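You operate a simulated robot arm through the tools that you are given. There is no shell and no other tool. Be economical: measure what you need, move in short steps, check, and stop when the job is done.

You run a simulated two-armed robot. Do the job below in one go: nothing can be reset, and whatever is moved stays where it is left.

## Task
Pick up the bottle marked "water" from the draining board with one hand, pass it to the other hand and put it on the drain rack. Set down upright: bottle.

The check looks at the end state, three seconds after you hand in, the way a careful person would. Anything else that was tipped, shoved, dropped, spilled or broken makes it a failure.

## Robot
Two 7-joint arms with two-finger parallel grippers on one trunk, on a base that drives. Base frame: it is fixed to the floor where the robot stands at the start and does not move with it; the origin is under the middle of the robot, x ahead of it, y to its left, z up; the surface under the hand at the start is at about z = 850. Lengths are in mm, angles in rad, forces in N, time in s.
The left shoulder is at the start at [70, 130, 1187], the right one opposite. With the tool pointing down near the work surface each hand reaches from about 200 to 520 mm from the robot's upright axis, wherever it stands, measured 20 degrees to its own side. Places, roughly: drain rack [600, -700, 900]. Payload 1.57 kg a hand.
The TCP of each hand is the grasp point between the finger pads, 30 mm short of the fingertips. In the tool frame z runs along the fingers and y along their closing line. The gripper opens to 80 mm. The fingers are 17 mm wide and 12 mm thick; the gripper's body (40 by 82 mm) begins 80 mm behind the TCP.
Orientation is told as [roll, pitch, yaw] about the base's x, y, z axes, in that order, counted from this pose: with the fingers straight down and closing along the base's y, the tool's x points along the base's -x, its y along +y and its z along -z.

## Interface
- The arms move only by the tool apply_moves. It takes "left_targets", "right_targets" or both (then of equal length, played together; a hand with none holds still); each is a list of rows, each a list of 6 numbers: the shift along the base's x, y, z in units of 30 mm (1.0 is 30 mm), then the turn, a rotation vector about the base's x, y, z in units of 4 degrees (1.0 is 4 degrees). In form: [[dx, dy, dz, ax, ay, az], ...]. A call has 1 to 12 rows; each row shifts and turns the commanded pose from where the row before left it. "left_fingers" and "right_fingers" are, for a hand that has rows, the gripper command, from -1 (shut) to 1 (fully open), values between in proportion, set as the call begins (left out, the last holds). A call with a number of a shift or a turn outside -1 to 1 is refused whole. A row lasts 0.2 s, in which the tool goes at most 50 mm and 0.15 rad; a call with a longer step from one row to the next is refused whole, and so is a gripper value outside its range. A pose out of reach is approached as far as the arm can. The call stops where the force on the tool passes 40 N (or 10 N more than at its start, if that is more) or the arm is blocked; 0.2 s more then pass. Each finger travels about 108 mm/s and halts on what it meets, pressing with about 25 N; the grip force reading is that of the motor and also rises with nothing between the fingers. The clock runs only during rows and for 0.2 s after the last one: add rows that do not move to give the fingers time. It gives the time, the measured TCP pose, the force on the tool (base axes), the opening and the grip force at its end, in the units of the frame above (readings bear some noise), with the torque about the TCP (base axes, N m) and any sound that the robot's microphone picked up.
- Cameras (640 x 400 px; columns grow to the right, rows downward): "scene" is now at [126.1, 27.8, 1400.8]; the picture's right is [0.34, -0.94, 0.00], its down [-0.67, -0.24, -0.70] and it looks along [0.66, 0.24, -0.71] (base axes); focal length 262 px, centre (320, 200). "left" rides on the left gripper at [72, 7, -122] in its tool frame; the picture's right is [-0.09, 1.00, 0.00], its down [-0.84, -0.08, -0.54] and it looks along [-0.54, -0.05, 0.84] (tool axes); focal length 238 px, centre (320, 200). "right" rides on the right gripper at [72, -7, -122] in its tool frame; the picture's right is [0.09, 1.00, 0.00], its down [-0.84, 0.08, -0.54] and it looks along [-0.54, 0.05, 0.84] (tool axes); focal length 238 px, centre (320, 200). There is no depth. A picture from a camera that has moved, and an enlarged one, comes with that camera's place and axes in the base frame and with its lens.
- grab_frame(camera): a new picture of that camera. It takes no simulated time.
- raise_lower(by): slides the trunk up (or, below 0, down) by that many mm; the arms and the scene camera ride with it, the base frame stays. It gives what a move gives, with no picture.
- base_move(legs): drives the robot by 1 to 6 legs, each [ahead, left, turn to the left] in mm, mm and rad, along the robot's own axes; the way and the turn of a leg run together, so that a leg with both is an arc; at most 1500 mm and 3.142 rad a leg. The arms and the cameras ride along, it lands a little off, and it stops where it bumps. It gives what a move gives.
- aim_head(pan, tilt): turns the head with the scene camera to pan (to the left, within 1.501 rad either way) and tilt (down, from -0.506 to 1.204), counted from straight ahead of the robot. It gives what a move gives.
- close_up(camera, box): a new picture of the part [left, top, right, bottom] of that camera's present view, enlarged. It takes no simulated time.
- job_done(): hands the job in; it is judged then, once.

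Go step by step. Nothing tells you exact positions but the pictures and the camera data: compare them with the known pose of the tool, close in by small moves and look again before you grip or let go. The budget is 120 turns and 100 pictures, counting those below and the enlarged ones. Unless the task says otherwise, let go and move clear before handing in, and close with one line.

The tools are called after "Call:" as a command line: name --argument value ..., lists and objects as JSON in quotes. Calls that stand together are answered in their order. apply_moves: Moves the arms, as the interface text tells. Its arguments: {"type":"object","properties":{"left_targets":{"type":"array","items":{"type":"array","items":{"type":"number"}}},"left_fingers":{"type":"number"},"right_targets":{"type":"array","items":{"type":"array","items":{"type":"number"}}},"right_fingers":{"type":"number"}},"required":[]} The other tools are called the same way: raise_lower (by) slides the trunk up or down; base_move (legs) drives the base; aim_head (pan, tilt) turns the head that bears the scene camera; grab_frame (camera) takes a picture; close_up (camera, box) takes an enlarged picture of a part of a camera's view; job_done () hands the job in.

At the start:

```text
time_s: 0.0
left_tcp_pos: [341.6, 276.0, 1181.1]
left_orientation: [0.0, -0.002, 0.002]
left_wrist_force: [-0.2, 1.6, 0.5]
left_wrist_torque: [0.01, -0.01, -0.01]
left_width: 79.9
left_gripper_force: 0.0
right_tcp_pos: [359.6, -28.8, 1180.6]
right_orientation: [0.001, 0.0, 0.0]
right_wrist_force: [0.6, -0.1, -0.3]
right_wrist_torque: [0.01, -0.02, -0.03]
right_width: 80.0
right_gripper_force: 0.0
trunk travel left (down, up): [-825.0, 115.0]
robot x, y, heading: [1.8, -0.5, -0.001]
head pan, tilt: [0.347, 0.796]
```

scene: 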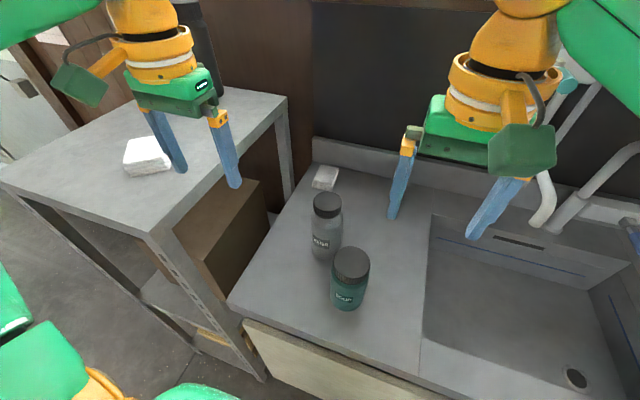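
right: 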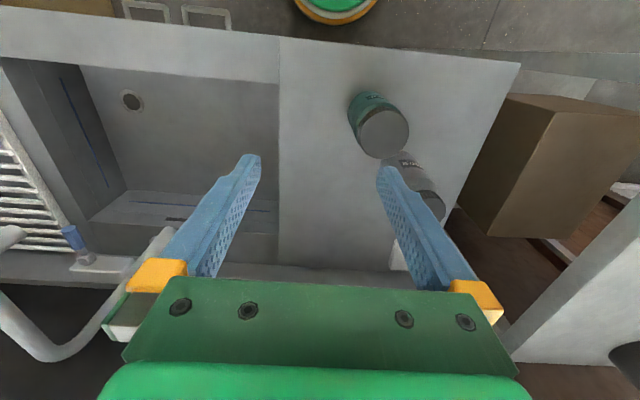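
left: 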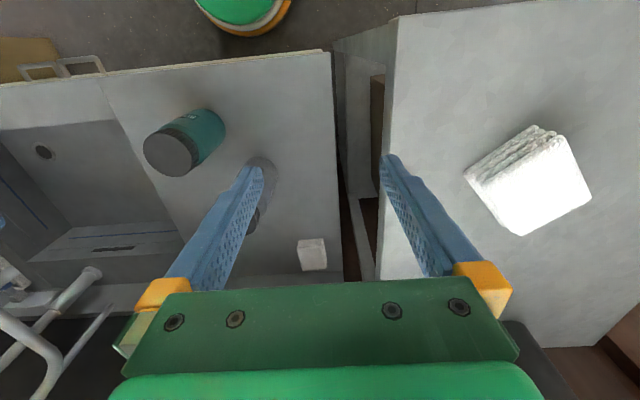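

Two bottles stand on the draining board, one grey and one teal; I need to read the labels and see the rack to the right.

Call:
close_up --camera "scene" --box '[280, 170, 400, 320]'

Call:
aim_head --pan -0.75 --tilt 0.7

Call:
grab_frame --camera "scene"

```text
2.67 times, centred on (340, 245) of scene
camera zoom: at [126.1, 27.8, 1400.8], right [0.34, -0.94, 0.0], down [-0.67, -0.24, -0.7], along [0.66, 0.24, -0.71], focal length 699 px, centre (267, 80)
```

zoom: 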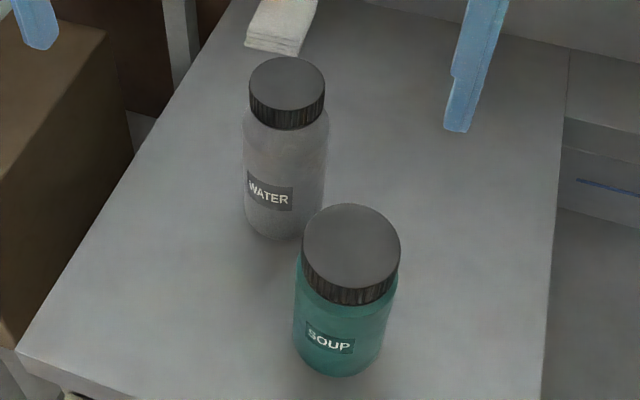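

```text
time_s: 1.3
left_tcp_pos: [341.3, 276.4, 1181.6]
left_orientation: [0.0, 0.0, 0.003]
left_wrist_force: [-0.3, 0.0, -0.1]
left_wrist_torque: [0.01, 0.02, 0.01]
left_width: 80.2
left_gripper_force: 0.2
right_tcp_pos: [360.0, -30.2, 1180.6]
right_orientation: [0.0, 0.0, 0.0]
right_wrist_force: [0.6, 0.1, 1.0]
right_wrist_torque: [0.01, -0.01, 0.01]
right_width: 79.9
right_gripper_force: 0.0
trunk travel left (down, up): [-825.0, 115.0]
robot x, y, heading: [-0.5, 2.0, 0.004]
head pan, tilt: [-0.75, 0.7]
```

```text
95 pictures are left
camera scene: at [112.2, -57.5, 1408.8], right [-0.68, -0.73, 0.0], down [-0.47, 0.44, -0.76], along [0.56, -0.52, -0.64], focal length 262 px, centre (320, 200)
```

scene: 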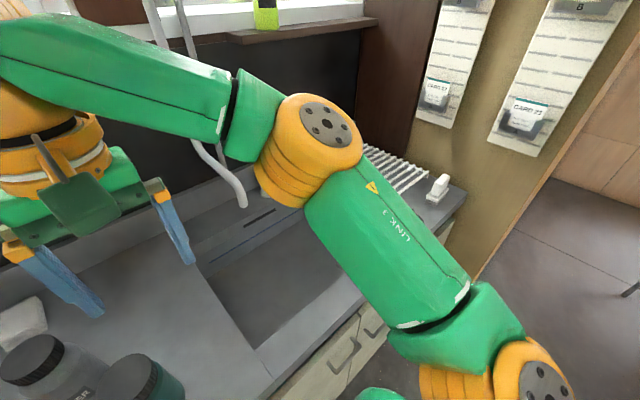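

The grey bottle is WATER, about 170 mm tall, at about (478, 139), and the teal SOUP is near (370, 58). I plan to take the cap from above with the left hand, then grip the body from the side with the right. First I bring the left hand over it and look.

Call:
apply_moves --left_targets '[[0.91, -0.91, 0, 0, 0, 0], [0.91, -0.91, 0, 0, 0, 0], [0.91, -0.91, 0, 0, 0, 0], [0.91, -0.91, 0, 0, 0, 0], [0.91, -0.91, 0, 0, 0, 0], [0, 0, -1, 0, 0, 0]]' --right_targets '[[-0.5, -0.6, 0, 0, 0, 0], [-0.5, -0.6, 0, 0, 0, 0], [-0.5, -0.6, 0, 0, 0, 0], [-0.5, -0.6, 0, 0, 0, 0], [0, 0, 0, 0, 0, 0], [0, 0, 0, 0, 0, 0]]' --left_fingers 1

Call:
aim_head --pan 0.1 --tilt 0.85

Call:
grab_frame --camera "scene"

Call:
grab_frame --camera "left"

```text
time_s: 2.7
left_tcp_pos: [402.8, 193.8, 1121.2]
left_orientation: [-0.003, 0.002, 0.003]
left_wrist_force: [-0.6, 0.4, -0.2]
left_wrist_torque: [-0.01, -0.01, 0.0]
left_width: 79.8
left_gripper_force: 0.1
left hand out of reach, approached as far as the arm can: row 3, 4, 5
right_tcp_pos: [299.3, -100.7, 1180.6]
right_orientation: [-0.002, 0.001, -0.002]
right_wrist_force: [-0.7, -0.3, -0.7]
right_wrist_torque: [-0.02, 0.0, 0.02]
right_width: 79.8
right_gripper_force: 0.1
trunk travel left (down, up): [-825.0, 115.0]
robot x, y, heading: [0.7, -1.3, -0.004]
head pan, tilt: [-0.75, 0.7]
```

```text
time_s: 3.9
left_tcp_pos: [402.3, 191.7, 1121.7]
left_orientation: [0.001, 0.0, 0.002]
left_wrist_force: [-0.2, 0.1, -0.4]
left_wrist_torque: [-0.01, 0.0, 0.03]
left_width: 80.1
left_gripper_force: 0.0
right_tcp_pos: [299.8, -101.7, 1180.3]
right_orientation: [-0.001, -0.001, 0.001]
right_wrist_force: [0.1, -0.1, -0.5]
right_wrist_torque: [0.01, -0.01, -0.03]
right_width: 79.7
right_gripper_force: 0.1
trunk travel left (down, up): [-825.0, 115.0]
robot x, y, heading: [-1.2, -1.6, -0.003]
head pan, tilt: [0.099, 0.85]
```

```text
94 pictures are left
camera scene: at [127.9, 8.0, 1396.5], right [0.1, -1.0, 0.0], down [-0.75, -0.07, -0.66], along [0.66, 0.07, -0.75], focal length 262 px, centre (320, 200)
```

scene: 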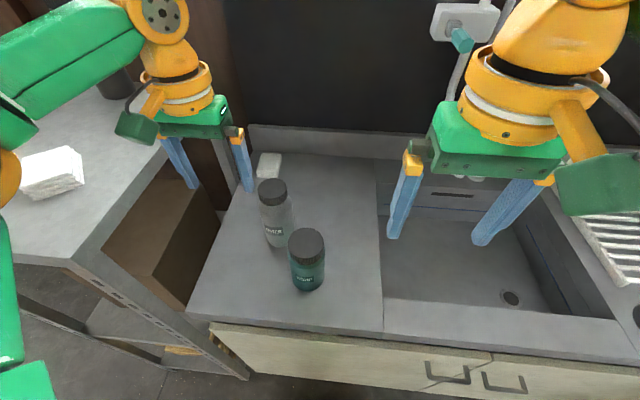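

```text
93 pictures are left
camera left: at [331.9, 197.3, 1243.4], right [0.09, 1.0, 0.0], down [0.84, -0.08, 0.54], along [0.54, -0.05, -0.84], focal length 238 px, centre (320, 200)
```

left: 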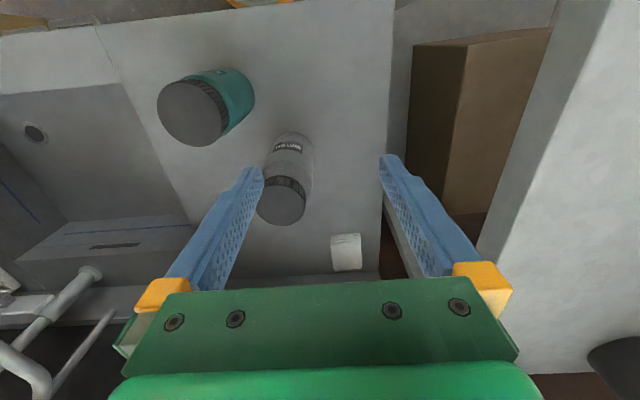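

The estimates from both cameras agree: cap centre at about (477, 141) with its top near z 1020. High up, the left hand ran out of reach, so I raise the trunk to extend it.

Call:
raise_lower --by 100

Call:
apply_moves --left_targets '[[0.6, -0.85, -1, 0, 0, 0], [0.6, -0.85, -1, 0, 0, 0], [0.6, 0, -0.8, 0, 0, 0], [0.5, 0, -0.5, 0, 0, 0], [0, 0, 0, 0, 0, 0]]'

Call:
grab_frame --camera "left"

```text
time_s: 5.2
left_tcp_pos: [402.2, 190.3, 1222.6]
left_orientation: [0.003, -0.001, 0.002]
left_wrist_force: [-0.1, -0.6, -0.1]
left_wrist_torque: [-0.02, 0.0, 0.01]
left_width: 80.0
left_gripper_force: 0.0
right_tcp_pos: [299.6, -101.5, 1280.8]
right_orientation: [0.001, 0.0, 0.0]
right_wrist_force: [0.4, 1.0, 0.3]
right_wrist_torque: [0.0, 0.02, 0.01]
right_width: 80.4
right_gripper_force: 0.0
trunk travel left (down, up): [-925.0, 15.0]
robot x, y, heading: [0.1, -2.4, -0.003]
head pan, tilt: [0.099, 0.85]
```

```text
time_s: 6.4
left_tcp_pos: [422.7, 176.4, 1122.3]
left_orientation: [-0.001, -0.002, 0.002]
left_wrist_force: [-0.1, 0.3, -0.5]
left_wrist_torque: [-0.01, -0.01, -0.01]
left_width: 80.3
left_gripper_force: 0.1
left hand out of reach, approached as far as the arm can: row 1, 2, 3, 4
right_tcp_pos: [298.5, -102.0, 1280.0]
right_orientation: [0.0, -0.001, 0.001]
right_wrist_force: [-0.7, -0.1, -0.6]
right_wrist_torque: [-0.03, 0.01, -0.01]
right_width: 80.2
right_gripper_force: 0.2
trunk travel left (down, up): [-925.0, 15.0]
robot x, y, heading: [-1.2, 0.5, 0.0]
head pan, tilt: [0.099, 0.85]
```

```text
92 pictures are left
camera left: at [351.4, 181.5, 1243.5], right [0.09, 1.0, 0.0], down [0.84, -0.08, 0.54], along [0.54, -0.05, -0.84], focal length 238 px, centre (320, 200)
```

left: 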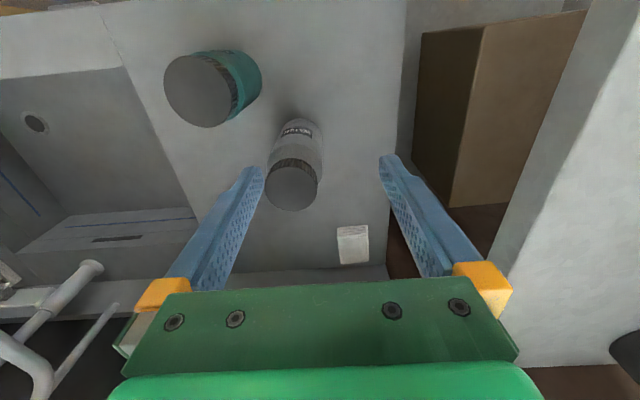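

The left hand still cannot quite reach the bottle. The base front appears to be near x≈200 and the counter front near 279, so I drive forward 45 mm.

Call:
base_move --legs '[[45, 0, 0]]'

Call:
apply_moves --left_targets '[[0, -0.6, -0.5, 0, 0, 0], [0, -0.55, -0.5, 0, 0, 0], [0.15, 0, -0.2, 0, 0, 0], [0, 0, 0, 0, 0, 0]]'

Call:
grab_frame --camera "left"

```text
time_s: 7.3
left_tcp_pos: [458.0, 177.2, 1125.0]
left_orientation: [-0.001, -0.011, 0.002]
left_wrist_force: [-0.5, -0.1, 0.4]
left_wrist_torque: [-0.04, -0.06, 0.0]
left_width: 79.9
left_gripper_force: 0.1
right_tcp_pos: [335.0, -102.0, 1283.4]
right_orientation: [0.0, -0.009, 0.001]
right_wrist_force: [-0.4, 0.5, 0.5]
right_wrist_torque: [0.02, -0.05, 0.04]
right_width: 80.2
right_gripper_force: 0.0
trunk travel left (down, up): [-925.0, 15.0]
robot x, y, heading: [45.4, -3.9, -0.001]
head pan, tilt: [0.099, 0.85]
```

```text
time_s: 8.3
left_tcp_pos: [450.7, 160.8, 1091.4]
left_orientation: [-0.002, -0.004, 0.004]
left_wrist_force: [0.6, 0.2, -0.6]
left_wrist_torque: [0.01, 0.0, 0.03]
left_width: 80.1
left_gripper_force: 0.2
left hand out of reach, approached as far as the arm can: row 1, 2, 3
right_tcp_pos: [345.8, -101.6, 1280.3]
right_orientation: [0.002, 0.001, -0.002]
right_wrist_force: [0.9, 0.5, -0.7]
right_wrist_torque: [0.02, 0.01, -0.04]
right_width: 80.0
right_gripper_force: 0.0
trunk travel left (down, up): [-925.0, 15.0]
robot x, y, heading: [46.7, -2.7, 0.0]
head pan, tilt: [0.099, 0.85]
```

```text
91 pictures are left
camera left: at [379.7, 166.7, 1212.0], right [0.09, 1.0, 0.0], down [0.84, -0.07, 0.54], along [0.54, -0.05, -0.84], focal length 238 px, centre (320, 200)
```

left: 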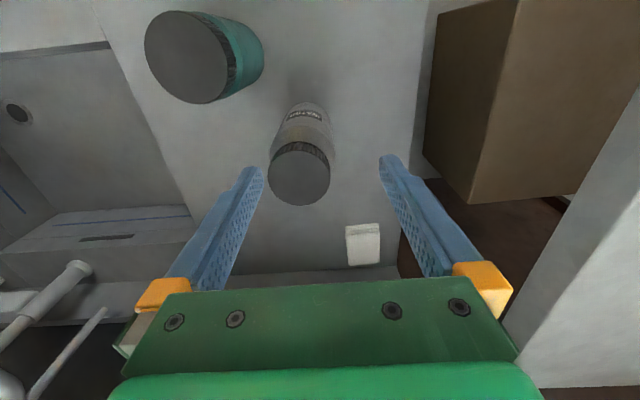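

Reach grows as the hand goes lower, so I drop a little and then slide over the cap.

Call:
apply_moves --left_targets '[[0, 0, -0.9, 0, 0, 0], [0.45, -0.33, 0, 0, 0, 0], [0.43, -0.33, 0, 0, 0, 0], [0, 0, 0, 0, 0, 0]]'

Call:
grab_frame --camera "left"

Call:
grab_frame --camera "scene"

```text
time_s: 9.3
left_tcp_pos: [443.9, 165.3, 1074.9]
left_orientation: [-0.003, -0.004, 0.002]
left_wrist_force: [0.0, 0.0, 0.5]
left_wrist_torque: [-0.04, -0.01, 0.01]
left_width: 79.7
left_gripper_force: 0.1
left hand out of reach, approached as far as the arm can: row 1, 2, 3
right_tcp_pos: [342.9, -101.6, 1280.5]
right_orientation: [-0.001, 0.0, 0.0]
right_wrist_force: [1.3, -1.2, -0.5]
right_wrist_torque: [-0.02, -0.02, 0.02]
right_width: 79.9
right_gripper_force: 0.0
trunk travel left (down, up): [-925.0, 15.0]
robot x, y, heading: [42.6, -1.9, 0.0]
head pan, tilt: [0.099, 0.85]
```

```text
90 pictures are left
camera left: at [374.0, 170.7, 1195.2], right [0.09, 1.0, 0.0], down [0.83, -0.07, 0.55], along [0.54, -0.05, -0.84], focal length 238 px, centre (320, 200)
```

left: 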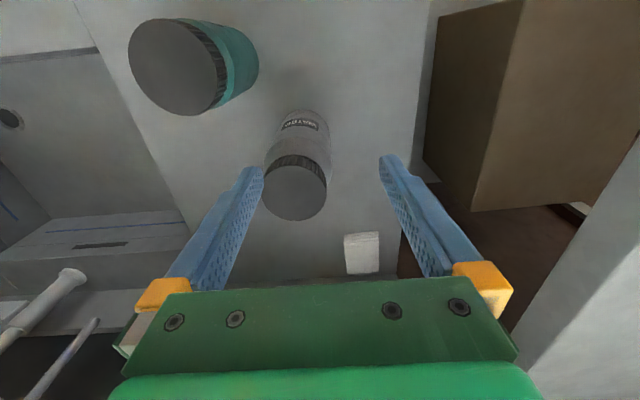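

```text
89 pictures are left
camera scene: at [172.4, 8.1, 1496.6], right [0.1, -0.99, 0.0], down [-0.75, -0.07, -0.66], along [0.66, 0.07, -0.75], focal length 262 px, centre (320, 200)
```

scene: 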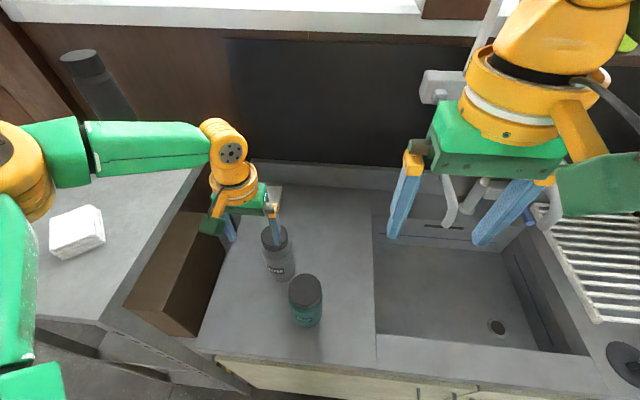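

The reach behaviour looks odd, since the elbow is not extended; I test a pure forward step from here.

Call:
apply_moves --left_targets '[[0.5, 0, 0, 0, 0, 0], [0.5, 0, 0, 0, 0, 0], [0, 0, 0, 0, 0, 0]]'

Call:
apply_moves --left_targets '[[0, -0.5, 0, 0, 0, 0], [0, -0.5, 0, 0, 0, 0], [0, 0, 0, 0, 0, 0]]'

```text
time_s: 10.1
left_tcp_pos: [456.1, 178.2, 1080.6]
left_orientation: [-0.002, -0.003, 0.002]
left_wrist_force: [0.2, -0.3, -0.8]
left_wrist_torque: [-0.01, -0.01, 0.0]
left_width: 80.0
left_gripper_force: 0.0
left hand out of reach, approached as far as the arm can: row 1, 2
right_tcp_pos: [343.7, -101.5, 1282.2]
right_orientation: [0.001, 0.0, 0.0]
right_wrist_force: [-0.3, -0.7, 1.0]
right_wrist_torque: [-0.04, -0.01, 0.01]
right_width: 80.0
right_gripper_force: 0.0
trunk travel left (down, up): [-925.0, 15.0]
robot x, y, heading: [45.4, 0.6, 0.001]
head pan, tilt: [0.099, 0.85]
```

```text
time_s: 10.9
left_tcp_pos: [443.6, 156.7, 1085.3]
left_orientation: [-0.001, -0.003, 0.001]
left_wrist_force: [-0.2, 0.9, 0.6]
left_wrist_torque: [-0.01, 0.01, 0.02]
left_width: 80.0
left_gripper_force: 0.0
left hand out of reach, approached as far as the arm can: row 1, 2
right_tcp_pos: [345.3, -101.8, 1280.6]
right_orientation: [0.0, -0.001, -0.001]
right_wrist_force: [0.5, 0.5, 0.0]
right_wrist_torque: [0.0, 0.03, -0.03]
right_width: 80.0
right_gripper_force: 0.0
trunk travel left (down, up): [-925.0, 15.0]
robot x, y, heading: [45.6, 0.2, 0.003]
head pan, tilt: [0.099, 0.85]
```

The limit acts like a wrist joint limit against forward and inward motion, so I try yawing the tool to relieve it.

Call:
apply_moves --left_targets '[[0, 0, 0, 0, 0, -1], [0, 0, 0, 0, 0, -1], [0, 0, 0, 0, 0, -1], [0, 0, 0, 0, 0, -1], [0.5, -0.25, -0.3, 0, 0, 0], [0.5, -0.25, -0.3, 0, 0, 0], [0, 0, 0, 0, 0, 0]]'

```text
time_s: 12.5
left_tcp_pos: [446.7, 163.7, 1081.5]
left_orientation: [-0.002, -0.003, -0.277]
left_wrist_force: [0.6, 0.4, 0.3]
left_wrist_torque: [0.02, 0.03, -0.03]
left_width: 79.9
left_gripper_force: 0.1
left hand out of reach, approached as far as the arm can: row 5, 6
right_tcp_pos: [343.7, -100.7, 1282.1]
right_orientation: [0.0, -0.001, 0.0]
right_wrist_force: [0.6, 0.0, -0.3]
right_wrist_torque: [-0.03, -0.02, 0.01]
right_width: 80.0
right_gripper_force: 0.1
trunk travel left (down, up): [-925.0, 15.0]
robot x, y, heading: [40.4, -2.0, -0.002]
head pan, tilt: [0.099, 0.85]
```

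Yaw has no effect on the limit. I restore the yaw partly and try leaning the fingertips forward instead.

Call:
apply_moves --left_targets '[[0, 0, 0, 0, -1, 1], [0, 0, 0, 0, -1, 1], [0, 0, 0, 0, -1, 1], [0, 0, 0, 0, -1, 1], [0.5, -0.35, 0, 0, 0, 0], [0.5, -0.35, 0, 0, 0, 0], [0, 0, 0, 0, 0, 0]]'

Call:
grab_frame --camera "scene"

```text
time_s: 14.1
left_tcp_pos: [472.2, 144.5, 1082.9]
left_orientation: [0.036, -0.279, -0.001]
left_wrist_force: [-0.2, -0.3, -0.9]
left_wrist_torque: [0.03, 0.02, 0.01]
left_width: 80.1
left_gripper_force: 0.1
left hand out of reach, approached as far as the arm can: row 6
right_tcp_pos: [344.4, -101.4, 1281.1]
right_orientation: [0.001, -0.001, 0.001]
right_wrist_force: [-0.6, 0.0, 0.3]
right_wrist_torque: [-0.01, -0.02, 0.01]
right_width: 80.0
right_gripper_force: 0.1
trunk travel left (down, up): [-925.0, 15.0]
robot x, y, heading: [47.7, 1.2, 0.003]
head pan, tilt: [0.099, 0.85]
```

```text
88 pictures are left
camera scene: at [172.2, 8.1, 1496.6], right [0.1, -0.99, 0.0], down [-0.75, -0.07, -0.66], along [0.66, 0.07, -0.75], focal length 262 px, centre (320, 200)
```

scene: 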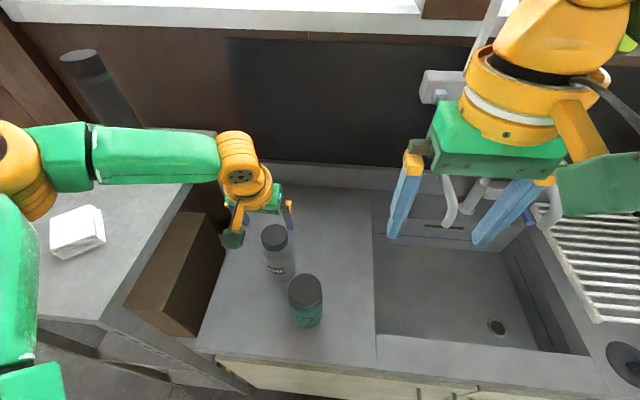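

Leaning the tool forward 16° works. I check alignment with the wrist camera before descending.

Call:
grab_frame --camera "left"

Call:
close_up --camera "scene" --box '[210, 170, 330, 330]'

```text
87 pictures are left
camera left: at [371.3, 145.6, 1179.2], right [0.08, 0.99, 0.06], down [0.66, -0.1, 0.75], along [0.75, -0.02, -0.66], focal length 238 px, centre (320, 200)
```

left: 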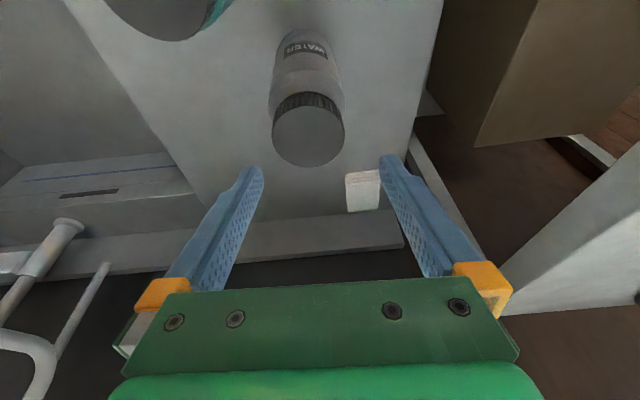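

```text
2.50 times, centred on (270, 250) of scene
camera zoom: at [172.2, 8.1, 1496.6], right [0.1, -0.99, 0.0], down [-0.75, -0.07, -0.66], along [0.66, 0.07, -0.75], focal length 655 px, centre (445, 75)
```

zoom: 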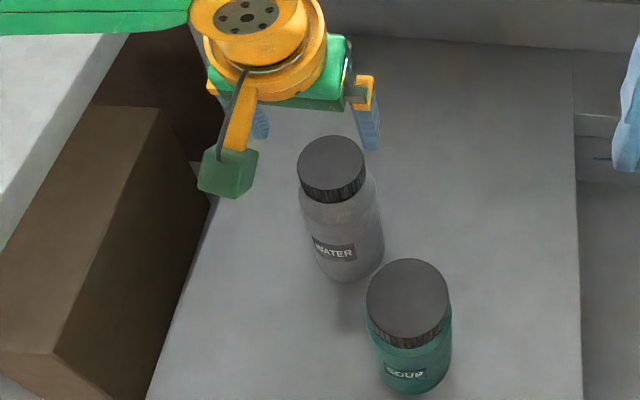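

The cap is about 56 mm and the body about 68 mm wide, at (473, 140). I descend so the fingertips straddle the cap, with the TCP near z 1027.

Call:
apply_moves --left_targets '[[0, -0.15, -0.6, 0, 0, 0], [0, 0, -0.6, 0, 0, 0], [0, 0, 0, 0, 0, 0]]'

Call:
grab_frame --camera "left"

```text
time_s: 14.9
left_tcp_pos: [464.3, 153.3, 1054.5]
left_orientation: [0.036, -0.279, -0.003]
left_wrist_force: [-0.3, 0.1, 0.5]
left_wrist_torque: [-0.02, 0.0, -0.03]
left_width: 80.0
left_gripper_force: 0.3
left hand out of reach, approached as far as the arm can: row 1, 2
right_tcp_pos: [343.8, -102.0, 1280.6]
right_orientation: [0.001, 0.0, 0.001]
right_wrist_force: [-0.1, 0.5, 0.6]
right_wrist_torque: [0.0, 0.02, -0.01]
right_width: 79.7
right_gripper_force: 0.1
trunk travel left (down, up): [-925.0, 15.0]
robot x, y, heading: [44.2, -0.9, 0.0]
head pan, tilt: [0.099, 0.85]
```

```text
85 pictures are left
camera left: at [363.2, 154.7, 1151.5], right [0.08, 0.99, 0.06], down [0.66, -0.1, 0.75], along [0.75, -0.02, -0.66], focal length 238 px, centre (320, 200)
```

left: 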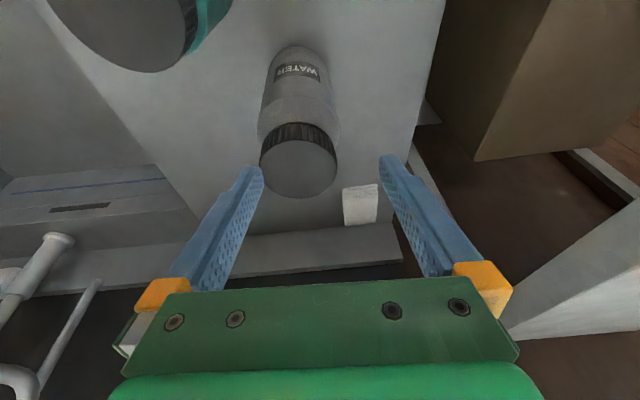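

Reach shrinks as the hand goes lower relative to the shoulder, so I lift the hand, centre it, and then descend with the trunk instead.

Call:
apply_moves --left_targets '[[0, 0, 1, 0, 0, 0], [0, 0, 1, 0, 0, 0], [0.15, -0.43, 0, 0, 0, 0], [0, 0, 0, 0, 0, 0]]'

Call:
raise_lower --by -50

Call:
grab_frame --camera "left"

```text
time_s: 15.9
left_tcp_pos: [471.4, 138.8, 1113.7]
left_orientation: [0.038, -0.278, -0.001]
left_wrist_force: [-0.4, 0.3, -0.2]
left_wrist_torque: [-0.03, -0.02, 0.02]
left_width: 80.3
left_gripper_force: 0.0
right_tcp_pos: [344.3, -102.2, 1282.0]
right_orientation: [0.0, 0.002, 0.001]
right_wrist_force: [-0.3, -0.1, -1.2]
right_wrist_torque: [0.0, 0.0, 0.04]
right_width: 80.0
right_gripper_force: 0.1
trunk travel left (down, up): [-925.0, 15.0]
robot x, y, heading: [45.1, -0.6, 0.002]
head pan, tilt: [0.099, 0.85]
```

```text
time_s: 16.9
left_tcp_pos: [469.2, 139.1, 1064.2]
left_orientation: [0.038, -0.279, -0.002]
left_wrist_force: [-0.1, -0.4, -0.9]
left_wrist_torque: [-0.01, 0.0, 0.01]
left_width: 79.9
left_gripper_force: 0.0
right_tcp_pos: [343.1, -101.6, 1230.6]
right_orientation: [0.0, 0.0, 0.001]
right_wrist_force: [-0.3, 0.1, -0.2]
right_wrist_torque: [0.01, 0.05, 0.03]
right_width: 80.1
right_gripper_force: 0.0
trunk travel left (down, up): [-875.0, 65.0]
robot x, y, heading: [48.0, 1.0, 0.003]
head pan, tilt: [0.099, 0.85]
```

```text
84 pictures are left
camera left: at [368.2, 141.0, 1160.7], right [0.08, 0.99, 0.06], down [0.66, -0.1, 0.75], along [0.75, -0.02, -0.66], focal length 238 px, centre (320, 200)
```

left: 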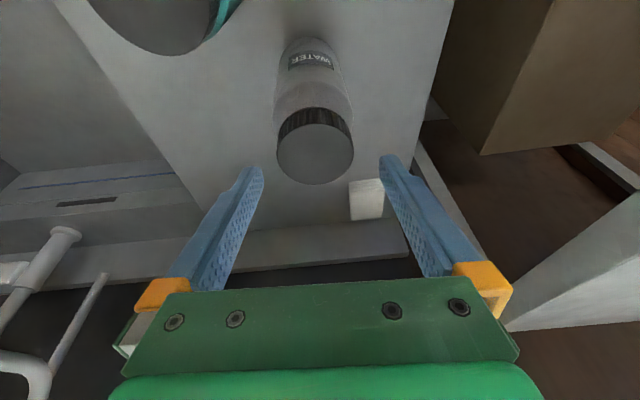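

Centred on the cap at about (470, 138). I nudge back slightly for the tilt and lower the trunk 37 mm.

Call:
apply_moves --left_targets '[[-0.13, 0, 0, 0, 0, 0]]'

Call:
raise_lower --by -37

Call:
grab_frame --camera "left"

Call:
close_up --camera "scene" --box '[200, 120, 360, 320]'

```text
time_s: 17.2
left_tcp_pos: [466.4, 140.2, 1063.7]
left_orientation: [0.04, -0.28, -0.003]
left_wrist_force: [0.2, -0.8, 0.5]
left_wrist_torque: [-0.05, 0.01, 0.01]
left_width: 79.6
left_gripper_force: 0.0
right_tcp_pos: [345.1, -102.1, 1231.2]
right_orientation: [0.001, 0.001, -0.001]
right_wrist_force: [0.7, -0.6, 0.8]
right_wrist_torque: [0.0, -0.01, -0.01]
right_width: 79.9
right_gripper_force: 0.1
trunk travel left (down, up): [-875.0, 65.0]
robot x, y, heading: [44.3, -5.7, 0.002]
head pan, tilt: [0.099, 0.85]
```

```text
time_s: 18.1
left_tcp_pos: [466.4, 139.8, 1026.4]
left_orientation: [0.039, -0.281, -0.003]
left_wrist_force: [0.0, 0.1, -0.9]
left_wrist_torque: [-0.02, 0.02, 0.04]
left_width: 80.1
left_gripper_force: 0.1
right_tcp_pos: [343.4, -101.4, 1194.0]
right_orientation: [-0.001, 0.001, 0.0]
right_wrist_force: [0.2, -0.4, 0.5]
right_wrist_torque: [0.02, 0.0, 0.02]
right_width: 80.1
right_gripper_force: 0.0
trunk travel left (down, up): [-838.0, 102.0]
robot x, y, heading: [45.3, -1.4, -0.001]
head pan, tilt: [0.099, 0.85]
```

```text
83 pictures are left
camera left: at [364.1, 141.1, 1123.7], right [0.08, 0.99, 0.06], down [0.66, -0.1, 0.75], along [0.75, -0.02, -0.66], focal length 238 px, centre (320, 200)
```

left: 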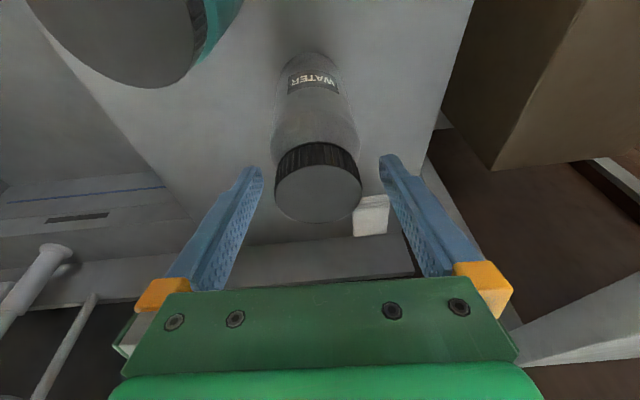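

```text
2.00 times, centred on (280, 220) of scene
camera zoom: at [172.7, 8.0, 1409.5], right [0.1, -0.99, 0.0], down [-0.75, -0.07, -0.66], along [0.66, 0.07, -0.75], focal length 524 px, centre (400, 160)
```

zoom: 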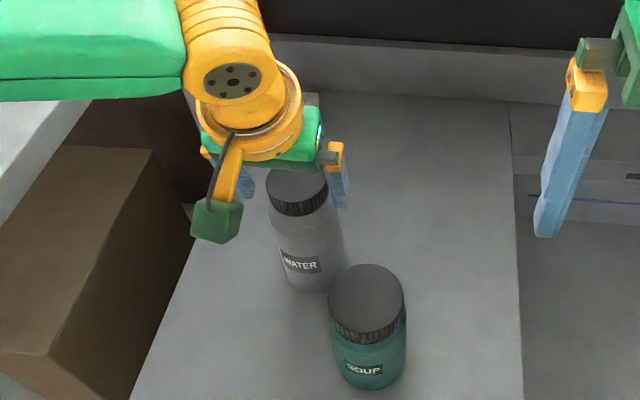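

The cap sits between the fingertips with its top at z≈1020. I close the left gripper.

Call:
apply_moves --left_targets '[[0, -0.06, -0.05, 0, 0, 0], [0, 0, 0, 0, 0, 0], [0, 0, 0, 0, 0, 0], [0, 0, 0, 0, 0, 0]]' --left_fingers -1

Call:
grab_frame --camera "left"

```text
time_s: 19.1
left_tcp_pos: [464.4, 137.6, 1025.8]
left_orientation: [0.038, -0.281, -0.001]
left_wrist_force: [2.2, 0.0, 9.5]
left_wrist_torque: [-0.34, -0.39, 0.06]
left_width: 56.4
left_gripper_force: 25.0
right_tcp_pos: [342.5, -101.8, 1194.7]
right_orientation: [0.0, -0.003, 0.001]
right_wrist_force: [-0.3, 0.0, 0.5]
right_wrist_torque: [0.0, 0.01, -0.01]
right_width: 80.2
right_gripper_force: 0.1
trunk travel left (down, up): [-838.0, 102.0]
robot x, y, heading: [46.7, -2.1, -0.002]
head pan, tilt: [0.099, 0.85]
```

```text
81 pictures are left
camera left: at [363.2, 138.5, 1122.6], right [0.08, 0.99, 0.06], down [0.65, -0.1, 0.75], along [0.75, -0.02, -0.66], focal length 238 px, centre (320, 200)
```

left: 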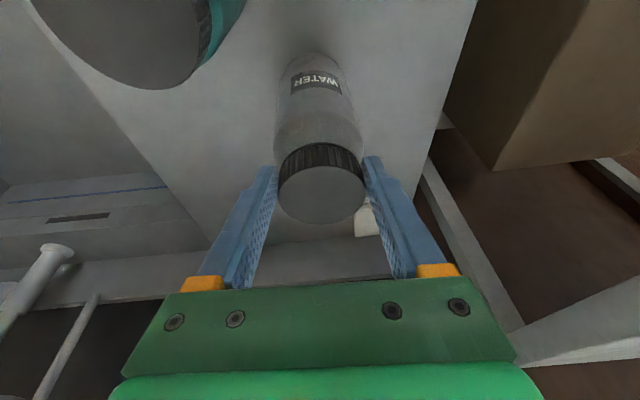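

The cap is gripped at 56 mm. I lift with the trunk and check that it holds.

Call:
raise_lower --by 40

Call:
grab_frame --camera "left"

Call:
close_up --camera "scene" --box '[200, 120, 360, 320]'

```text
time_s: 19.9
left_tcp_pos: [465.6, 137.9, 1065.4]
left_orientation: [0.038, -0.277, -0.002]
left_wrist_force: [-0.3, 0.0, -0.7]
left_wrist_torque: [0.01, 0.02, 0.02]
left_width: 56.5
left_gripper_force: 25.0
right_tcp_pos: [344.6, -101.6, 1234.7]
right_orientation: [0.001, 0.0, -0.001]
right_wrist_force: [0.6, -0.8, -0.4]
right_wrist_torque: [0.0, -0.01, 0.0]
right_width: 80.0
right_gripper_force: 0.0
trunk travel left (down, up): [-878.0, 62.0]
robot x, y, heading: [48.1, 1.4, 0.002]
head pan, tilt: [0.099, 0.85]
```

```text
80 pictures are left
camera left: at [364.4, 139.2, 1161.8], right [0.08, 0.99, 0.06], down [0.66, -0.1, 0.75], along [0.75, -0.02, -0.66], focal length 238 px, centre (320, 200)
```

left: 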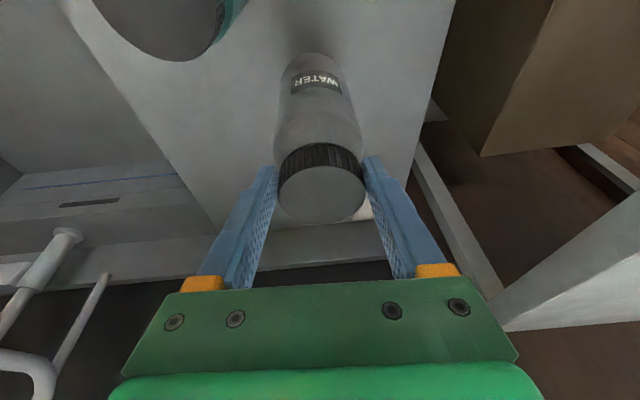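

```text
2.00 times, centred on (280, 220) of scene
camera zoom: at [173.0, 8.0, 1449.6], right [0.1, -0.99, 0.0], down [-0.75, -0.07, -0.66], along [0.66, 0.07, -0.75], focal length 524 px, centre (400, 160)
```

zoom: 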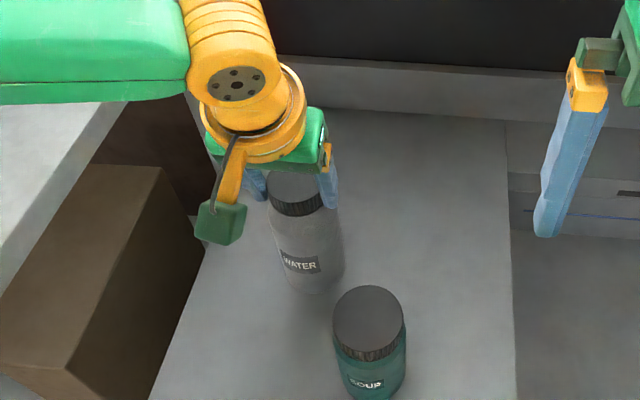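

The bottle rides firmly with the gripper. I raise it well above the soup bottle.

Call:
apply_moves --left_targets '[[0, 0, 1, 0, 0, 0], [0, 0, 1, 0, 0, 0], [0, 0, 1, 0, 0, 0], [-0.5, 0, 1, 0, 0, 0], [-0.8, 0, 0.5, 0, 0, 0], [0, 0, 0, 0, 0, 0]]'

Call:
grab_frame --camera "scene"

```text
time_s: 21.3
left_tcp_pos: [426.6, 137.8, 1199.3]
left_orientation: [0.039, -0.278, -0.002]
left_wrist_force: [0.7, 0.9, -1.4]
left_wrist_torque: [0.01, -0.03, 0.0]
left_width: 56.6
left_gripper_force: 24.9
right_tcp_pos: [344.4, -101.5, 1233.4]
right_orientation: [0.0, 0.002, -0.001]
right_wrist_force: [-0.1, -0.5, 0.0]
right_wrist_torque: [0.03, 0.0, -0.02]
right_width: 80.0
right_gripper_force: 0.1
trunk travel left (down, up): [-878.0, 62.0]
robot x, y, heading: [46.7, 1.5, -0.004]
head pan, tilt: [0.099, 0.85]
```

```text
78 pictures are left
camera scene: at [173.5, 8.3, 1449.5], right [0.1, -0.99, 0.0], down [-0.75, -0.08, -0.66], along [0.66, 0.07, -0.75], focal length 262 px, centre (320, 200)
```

scene: 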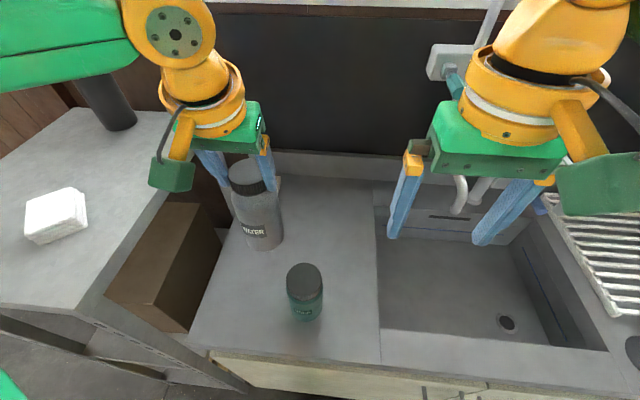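

The bottle is clear of everything. I back the base off 150 mm for open space, then lean the right hand 44° forward so it can take the lower body from the side.

Call:
base_move --legs '[[-150, 0, 0]]'

Call:
apply_moves --right_targets '[[0.3, 0, -0.3, 0, -1, 0], [0.3, 0, -0.3, 0, -1, 0], [0.3, 0, -0.3, 0, -1, 0], [0.3, 0, -0.3, 0, -1, 0], [0.3, 0, -0.3, 0, -1, 0], [0.3, 0, -0.3, 0, -1, 0], [0.3, 0, -0.3, 0, -1, 0], [0.3, 0, -0.3, 0, -1, 0], [0, 0, -0.3, 0, -1, 0], [0, 0, -0.3, 0, -1, 0], [0, 0, -0.3, 0, -1, 0]]'

Call:
grab_frame --camera "scene"

```text
time_s: 22.7
left_tcp_pos: [278.6, 138.3, 1198.8]
left_orientation: [0.038, -0.274, 0.002]
left_wrist_force: [-0.8, 0.1, -0.6]
left_wrist_torque: [-0.01, 0.03, -0.02]
left_width: 56.2
left_gripper_force: 24.7
right_tcp_pos: [196.0, -100.3, 1232.8]
right_orientation: [0.0, 0.003, 0.004]
right_wrist_force: [0.2, -0.4, -0.6]
right_wrist_torque: [0.01, 0.0, 0.04]
right_width: 80.1
right_gripper_force: 0.0
trunk travel left (down, up): [-878.0, 62.0]
robot x, y, heading: [-106.7, 1.5, -0.002]
head pan, tilt: [0.099, 0.85]
```

```text
time_s: 25.1
left_tcp_pos: [274.6, 138.2, 1199.8]
left_orientation: [0.039, -0.278, 0.002]
left_wrist_force: [-0.1, -0.6, -0.6]
left_wrist_torque: [0.0, 0.04, 0.0]
left_width: 56.2
left_gripper_force: 25.6
right_tcp_pos: [264.5, -102.7, 1134.2]
right_orientation: [-0.005, -0.768, 0.005]
right_wrist_force: [0.2, -1.1, 1.1]
right_wrist_torque: [0.0, 0.0, 0.0]
right_width: 80.0
right_gripper_force: 0.1
trunk travel left (down, up): [-878.0, 62.0]
robot x, y, heading: [-108.4, -2.8, 0.007]
head pan, tilt: [0.099, 0.85]
```

```text
77 pictures are left
camera scene: at [21.2, 8.1, 1449.5], right [0.1, -0.99, 0.0], down [-0.75, -0.08, -0.66], along [0.66, 0.07, -0.75], focal length 262 px, centre (320, 200)
```

scene: 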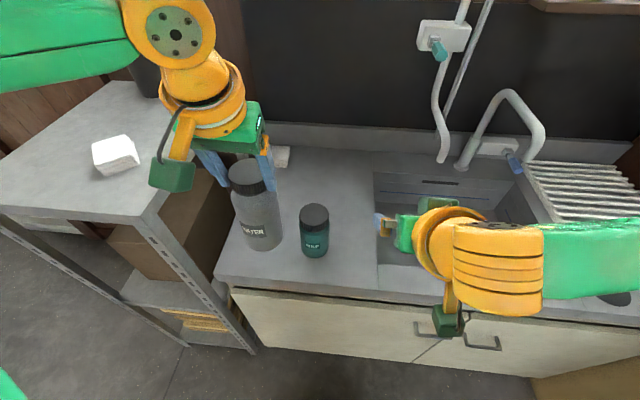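

The rack is visible on the right beyond the sink. Next I yaw the right hand 36° to the left, and bring the bottle inward with the left.

Call:
apply_moves --right_targets '[[0, 0, 0, 0, 0, 1], [0, 0, 0, 0, 0, 1], [0, 0, 0, 0, 0, 1], [0, 0, 0, 0, 0, 1], [0, 0, 0, 0, 0, 1], [0, 0, 0, 0, 0, 1], [0, 0, 0, 0, 0, 1], [0, 0, 0, 0, 0, 1], [0, 0, 0, 0, 0, 1], [0, 0, 0, 0, 0, 0]]' --left_targets '[[0, -0.3, 0, 0, 0, 0], [0, -0.3, 0, 0, 0, 0], [0, -0.3, 0, 0, 0, 0], [0, -0.3, 0, 0, 0, 0], [0, -0.3, 0, 0, 0, 0], [0, -0.3, 0, 0, 0, 0], [0, -0.3, 0, 0, 0, 0], [0, -0.3, 0, 0, 0, 0], [0, 0, 0, 0, 0, 0], [0, 0, 0, 0, 0, 0]]'

Call:
grab_frame --camera "scene"

Call:
grab_frame --camera "right"

Call:
close_up --camera "scene" --box '[480, 80, 640, 320]'

```text
time_s: 27.3
left_tcp_pos: [268.6, 114.0, 1193.4]
left_orientation: [0.038, -0.277, 0.002]
left_wrist_force: [-0.3, -0.1, -1.8]
left_wrist_torque: [0.0, 0.0, 0.01]
left_width: 56.5
left_gripper_force: 25.4
left hand out of reach, approached as far as the arm can: row 3, 4, 5, 6, 7, 8
right_tcp_pos: [265.7, -102.1, 1134.1]
right_orientation: [-0.003, -0.77, 0.634]
right_wrist_force: [0.2, -0.7, 0.8]
right_wrist_torque: [-0.01, 0.01, -0.01]
right_width: 80.0
right_gripper_force: 0.1
trunk travel left (down, up): [-878.0, 62.0]
robot x, y, heading: [-100.8, 1.8, 0.007]
head pan, tilt: [0.099, 0.85]
```

```text
76 pictures are left
camera scene: at [21.2, 8.3, 1449.5], right [0.1, -0.99, 0.0], down [-0.75, -0.08, -0.66], along [0.66, 0.07, -0.75], focal length 262 px, centre (320, 200)
```

scene: 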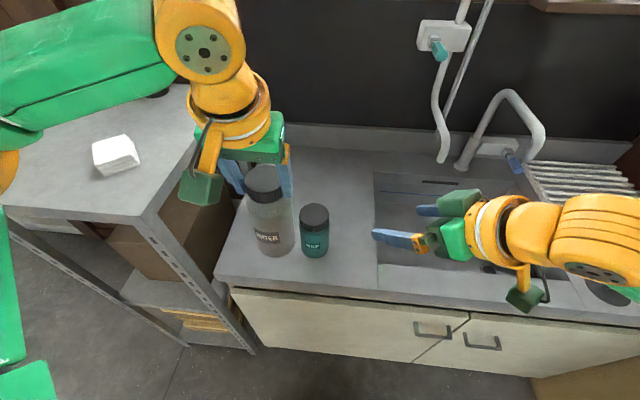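

```text
75 pictures are left
camera right: at [158.5, -185.3, 1172.2], right [-0.64, 0.76, -0.07], down [0.14, 0.2, 0.97], along [0.75, 0.61, -0.23], focal length 238 px, centre (320, 200)
```

right: 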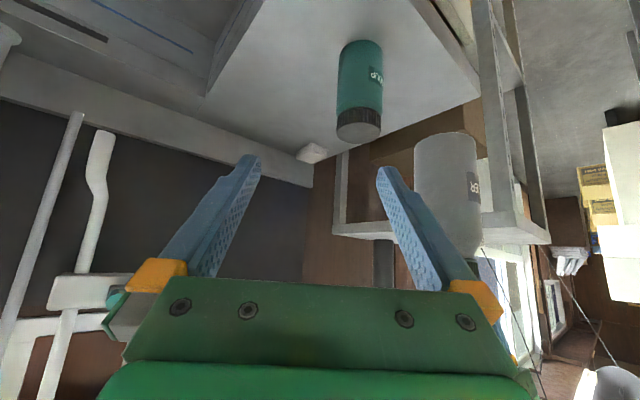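

```text
1.67 times, centred on (560, 200) of scene
camera zoom: at [21.2, 8.3, 1449.5], right [0.1, -0.99, 0.0], down [-0.75, -0.08, -0.66], along [0.66, 0.07, -0.75], focal length 437 px, centre (-80, 200)
```

zoom: 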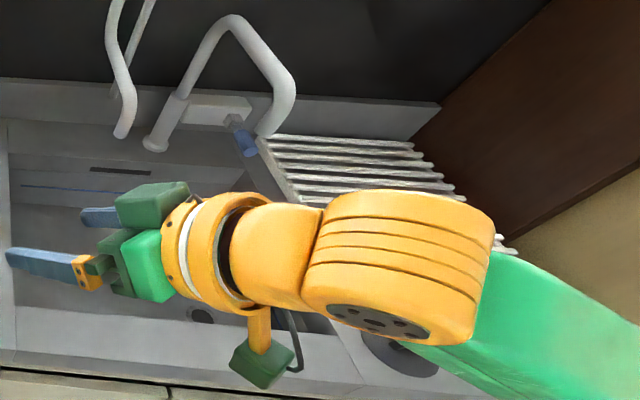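

The bottle axis is at about (274, 114), base z≈1017. I slide the right hand sideways to line up with it at standoff.

Call:
apply_moves --right_targets '[[-0.67, 0.92, 0, 0, 0, 0], [-0.67, 0.92, 0, 0, 0, 0], [-0.67, 0.92, 0, 0, 0, 0], [-0.67, 0.92, 0.2, 0, 0, 0], [-0.67, 0.92, 0.2, 0, 0, 0], [0, 0, 0, 0, 0, 0]]' --right_fingers 1

Call:
grab_frame --camera "scene"

Call:
grab_frame --camera "right"

```text
time_s: 28.7
left_tcp_pos: [268.4, 114.0, 1192.9]
left_orientation: [0.035, -0.277, 0.003]
left_wrist_force: [1.0, -1.0, -2.2]
left_wrist_torque: [0.03, 0.02, -0.01]
left_width: 56.1
left_gripper_force: 24.7
right_tcp_pos: [184.0, 45.7, 1152.1]
right_orientation: [-0.005, -0.768, 0.633]
right_wrist_force: [-0.8, -0.4, -0.4]
right_wrist_torque: [0.03, -0.02, 0.02]
right_width: 80.1
right_gripper_force: 0.0
right hand out of reach, approached as far as the arm can: row 2, 3
trunk travel left (down, up): [-878.0, 62.0]
robot x, y, heading: [-105.3, -1.0, 0.004]
head pan, tilt: [0.099, 0.85]
```

```text
73 pictures are left
camera scene: at [21.3, 7.8, 1449.5], right [0.1, -0.99, 0.0], down [-0.75, -0.08, -0.66], along [0.66, 0.07, -0.75], focal length 262 px, centre (320, 200)
```

scene: 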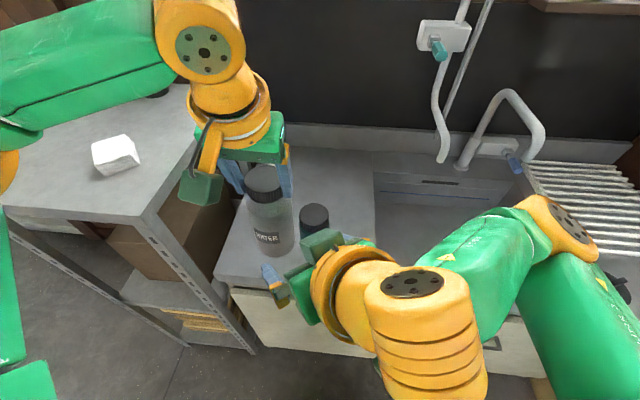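

```text
72 pictures are left
camera right: at [76.4, -39.4, 1189.5], right [-0.64, 0.77, -0.07], down [0.14, 0.2, 0.97], along [0.76, 0.61, -0.23], focal length 238 px, centre (320, 200)
```

right: 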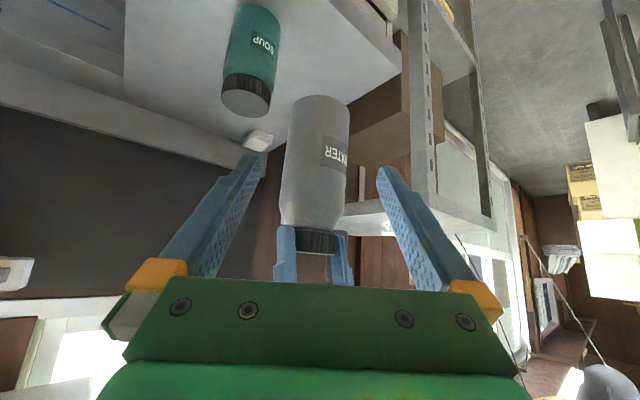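

The bottle is centred between the right fingers. I rise 32 mm, advance halfway along the tool axis, and look.

Call:
apply_moves --right_targets '[[0, 0, 1, 0, 0, 0], [0.504, 0.371, -0.646, 0, 0, 0], [0.504, 0.371, -0.646, 0, 0, 0], [0.504, 0.371, -0.646, 0, 0, 0], [0, 0, 0, 0, 0, 0]]'

Call:
grab_frame --camera "scene"

Call:
grab_frame --camera "right"

```text
time_s: 29.9
left_tcp_pos: [268.1, 113.9, 1192.6]
left_orientation: [0.034, -0.28, 0.001]
left_wrist_force: [-0.2, 0.9, -0.9]
left_wrist_torque: [0.02, 0.04, 0.01]
left_width: 56.2
left_gripper_force: 25.5
right_tcp_pos: [228.4, 77.9, 1124.6]
right_orientation: [-0.005, -0.77, 0.634]
right_wrist_force: [-0.1, -0.9, 0.0]
right_wrist_torque: [0.01, 0.03, -0.01]
right_width: 79.7
right_gripper_force: 0.0
trunk travel left (down, up): [-878.0, 62.0]
robot x, y, heading: [-105.0, -0.5, 0.003]
head pan, tilt: [0.099, 0.85]
```

```text
71 pictures are left
camera scene: at [20.9, 8.3, 1449.5], right [0.1, -0.99, 0.0], down [-0.75, -0.08, -0.66], along [0.66, 0.07, -0.75], focal length 262 px, centre (320, 200)
```

scene: 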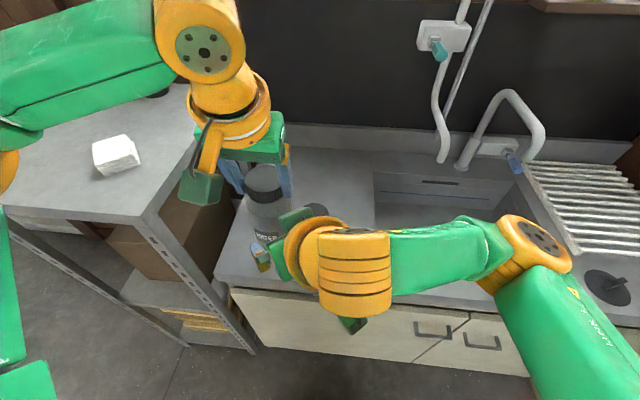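

```text
70 pictures are left
camera right: at [121.9, -5.9, 1162.5], right [-0.64, 0.76, -0.07], down [0.13, 0.2, 0.97], along [0.76, 0.61, -0.23], focal length 238 px, centre (320, 200)
```

right: 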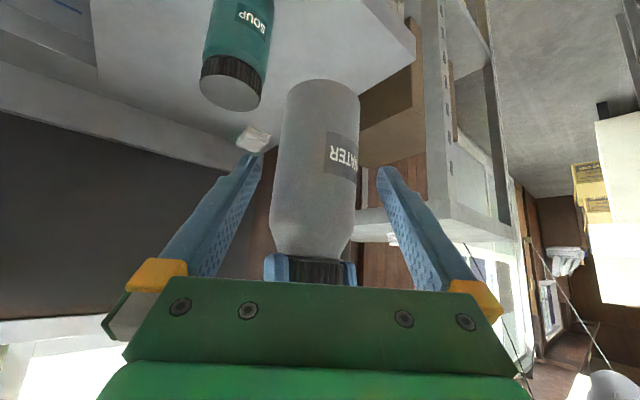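

Alignment is within about 2 mm. I advance two-thirds of the remaining way and check the forces.

Call:
apply_moves --right_targets '[[0.516, 0.38, -0.661, 0, 0, 0], [0.516, 0.38, -0.661, 0, 0, 0], [0, 0, 0, 0, 0, 0]]'

Call:
grab_frame --camera "right"

```text
time_s: 30.7
left_tcp_pos: [267.4, 112.9, 1193.4]
left_orientation: [0.037, -0.28, 0.001]
left_wrist_force: [0.7, 0.9, -1.4]
left_wrist_torque: [0.01, 0.04, -0.02]
left_width: 56.1
left_gripper_force: 25.6
right_tcp_pos: [261.5, 101.1, 1085.8]
right_orientation: [-0.003, -0.767, 0.637]
right_wrist_force: [-0.1, -0.1, 0.2]
right_wrist_torque: [-0.01, 0.01, -0.02]
right_width: 79.9
right_gripper_force: 0.1
trunk travel left (down, up): [-878.0, 62.0]
robot x, y, heading: [-105.7, -1.1, 0.002]
head pan, tilt: [0.099, 0.85]
```

```text
69 pictures are left
camera right: at [153.9, 15.8, 1123.3], right [-0.64, 0.76, -0.07], down [0.13, 0.2, 0.97], along [0.76, 0.61, -0.23], focal length 238 px, centre (320, 200)
```

right: 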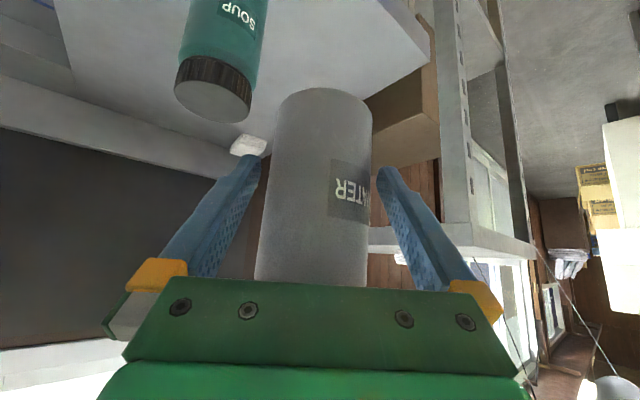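

It fits between the fingers. I make the last 25 mm advance and then close the right gripper.

Call:
apply_moves --right_targets '[[0.24, 0.17, -0.3, 0, 0, 0], [0.24, 0.17, -0.3, 0, 0, 0], [0, 0, 0, 0, 0, 0]]'

Call:
grab_frame --camera "right"

Call:
grab_frame --camera "left"

```text
time_s: 31.5
left_tcp_pos: [268.1, 114.2, 1193.7]
left_orientation: [0.037, -0.277, 0.003]
left_wrist_force: [0.2, -0.4, -0.8]
left_wrist_torque: [-0.02, 0.05, 0.0]
left_width: 56.1
left_gripper_force: 25.1
right_tcp_pos: [274.0, 109.7, 1067.9]
right_orientation: [-0.003, -0.767, 0.632]
right_wrist_force: [-0.3, 0.6, 0.1]
right_wrist_torque: [-0.02, -0.03, 0.01]
right_width: 80.5
right_gripper_force: 0.0
trunk travel left (down, up): [-878.0, 62.0]
robot x, y, heading: [-107.5, -1.5, -0.002]
head pan, tilt: [0.099, 0.85]
```

```text
68 pictures are left
camera right: at [167.8, 26.2, 1105.2], right [-0.64, 0.76, -0.07], down [0.13, 0.2, 0.97], along [0.76, 0.61, -0.23], focal length 238 px, centre (320, 200)
```

right: 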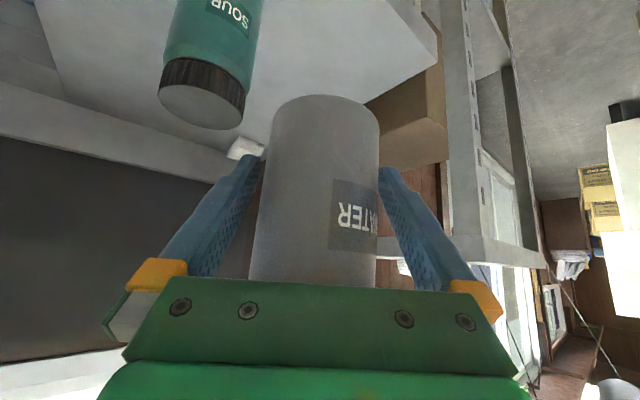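

```text
67 pictures are left
camera left: at [166.8, 114.7, 1290.4], right [0.08, 1.0, 0.06], down [0.66, -0.1, 0.75], along [0.75, -0.02, -0.66], focal length 238 px, centre (320, 200)
```

left: 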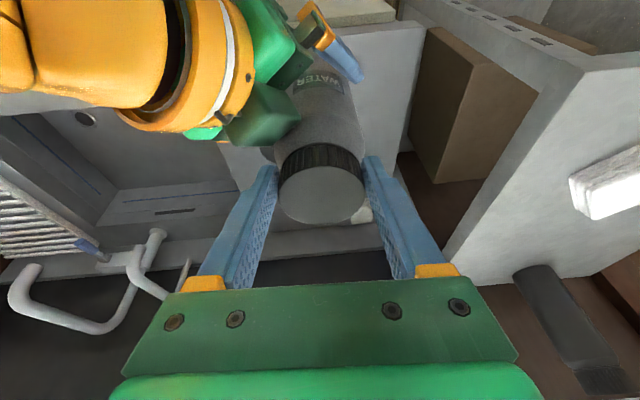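

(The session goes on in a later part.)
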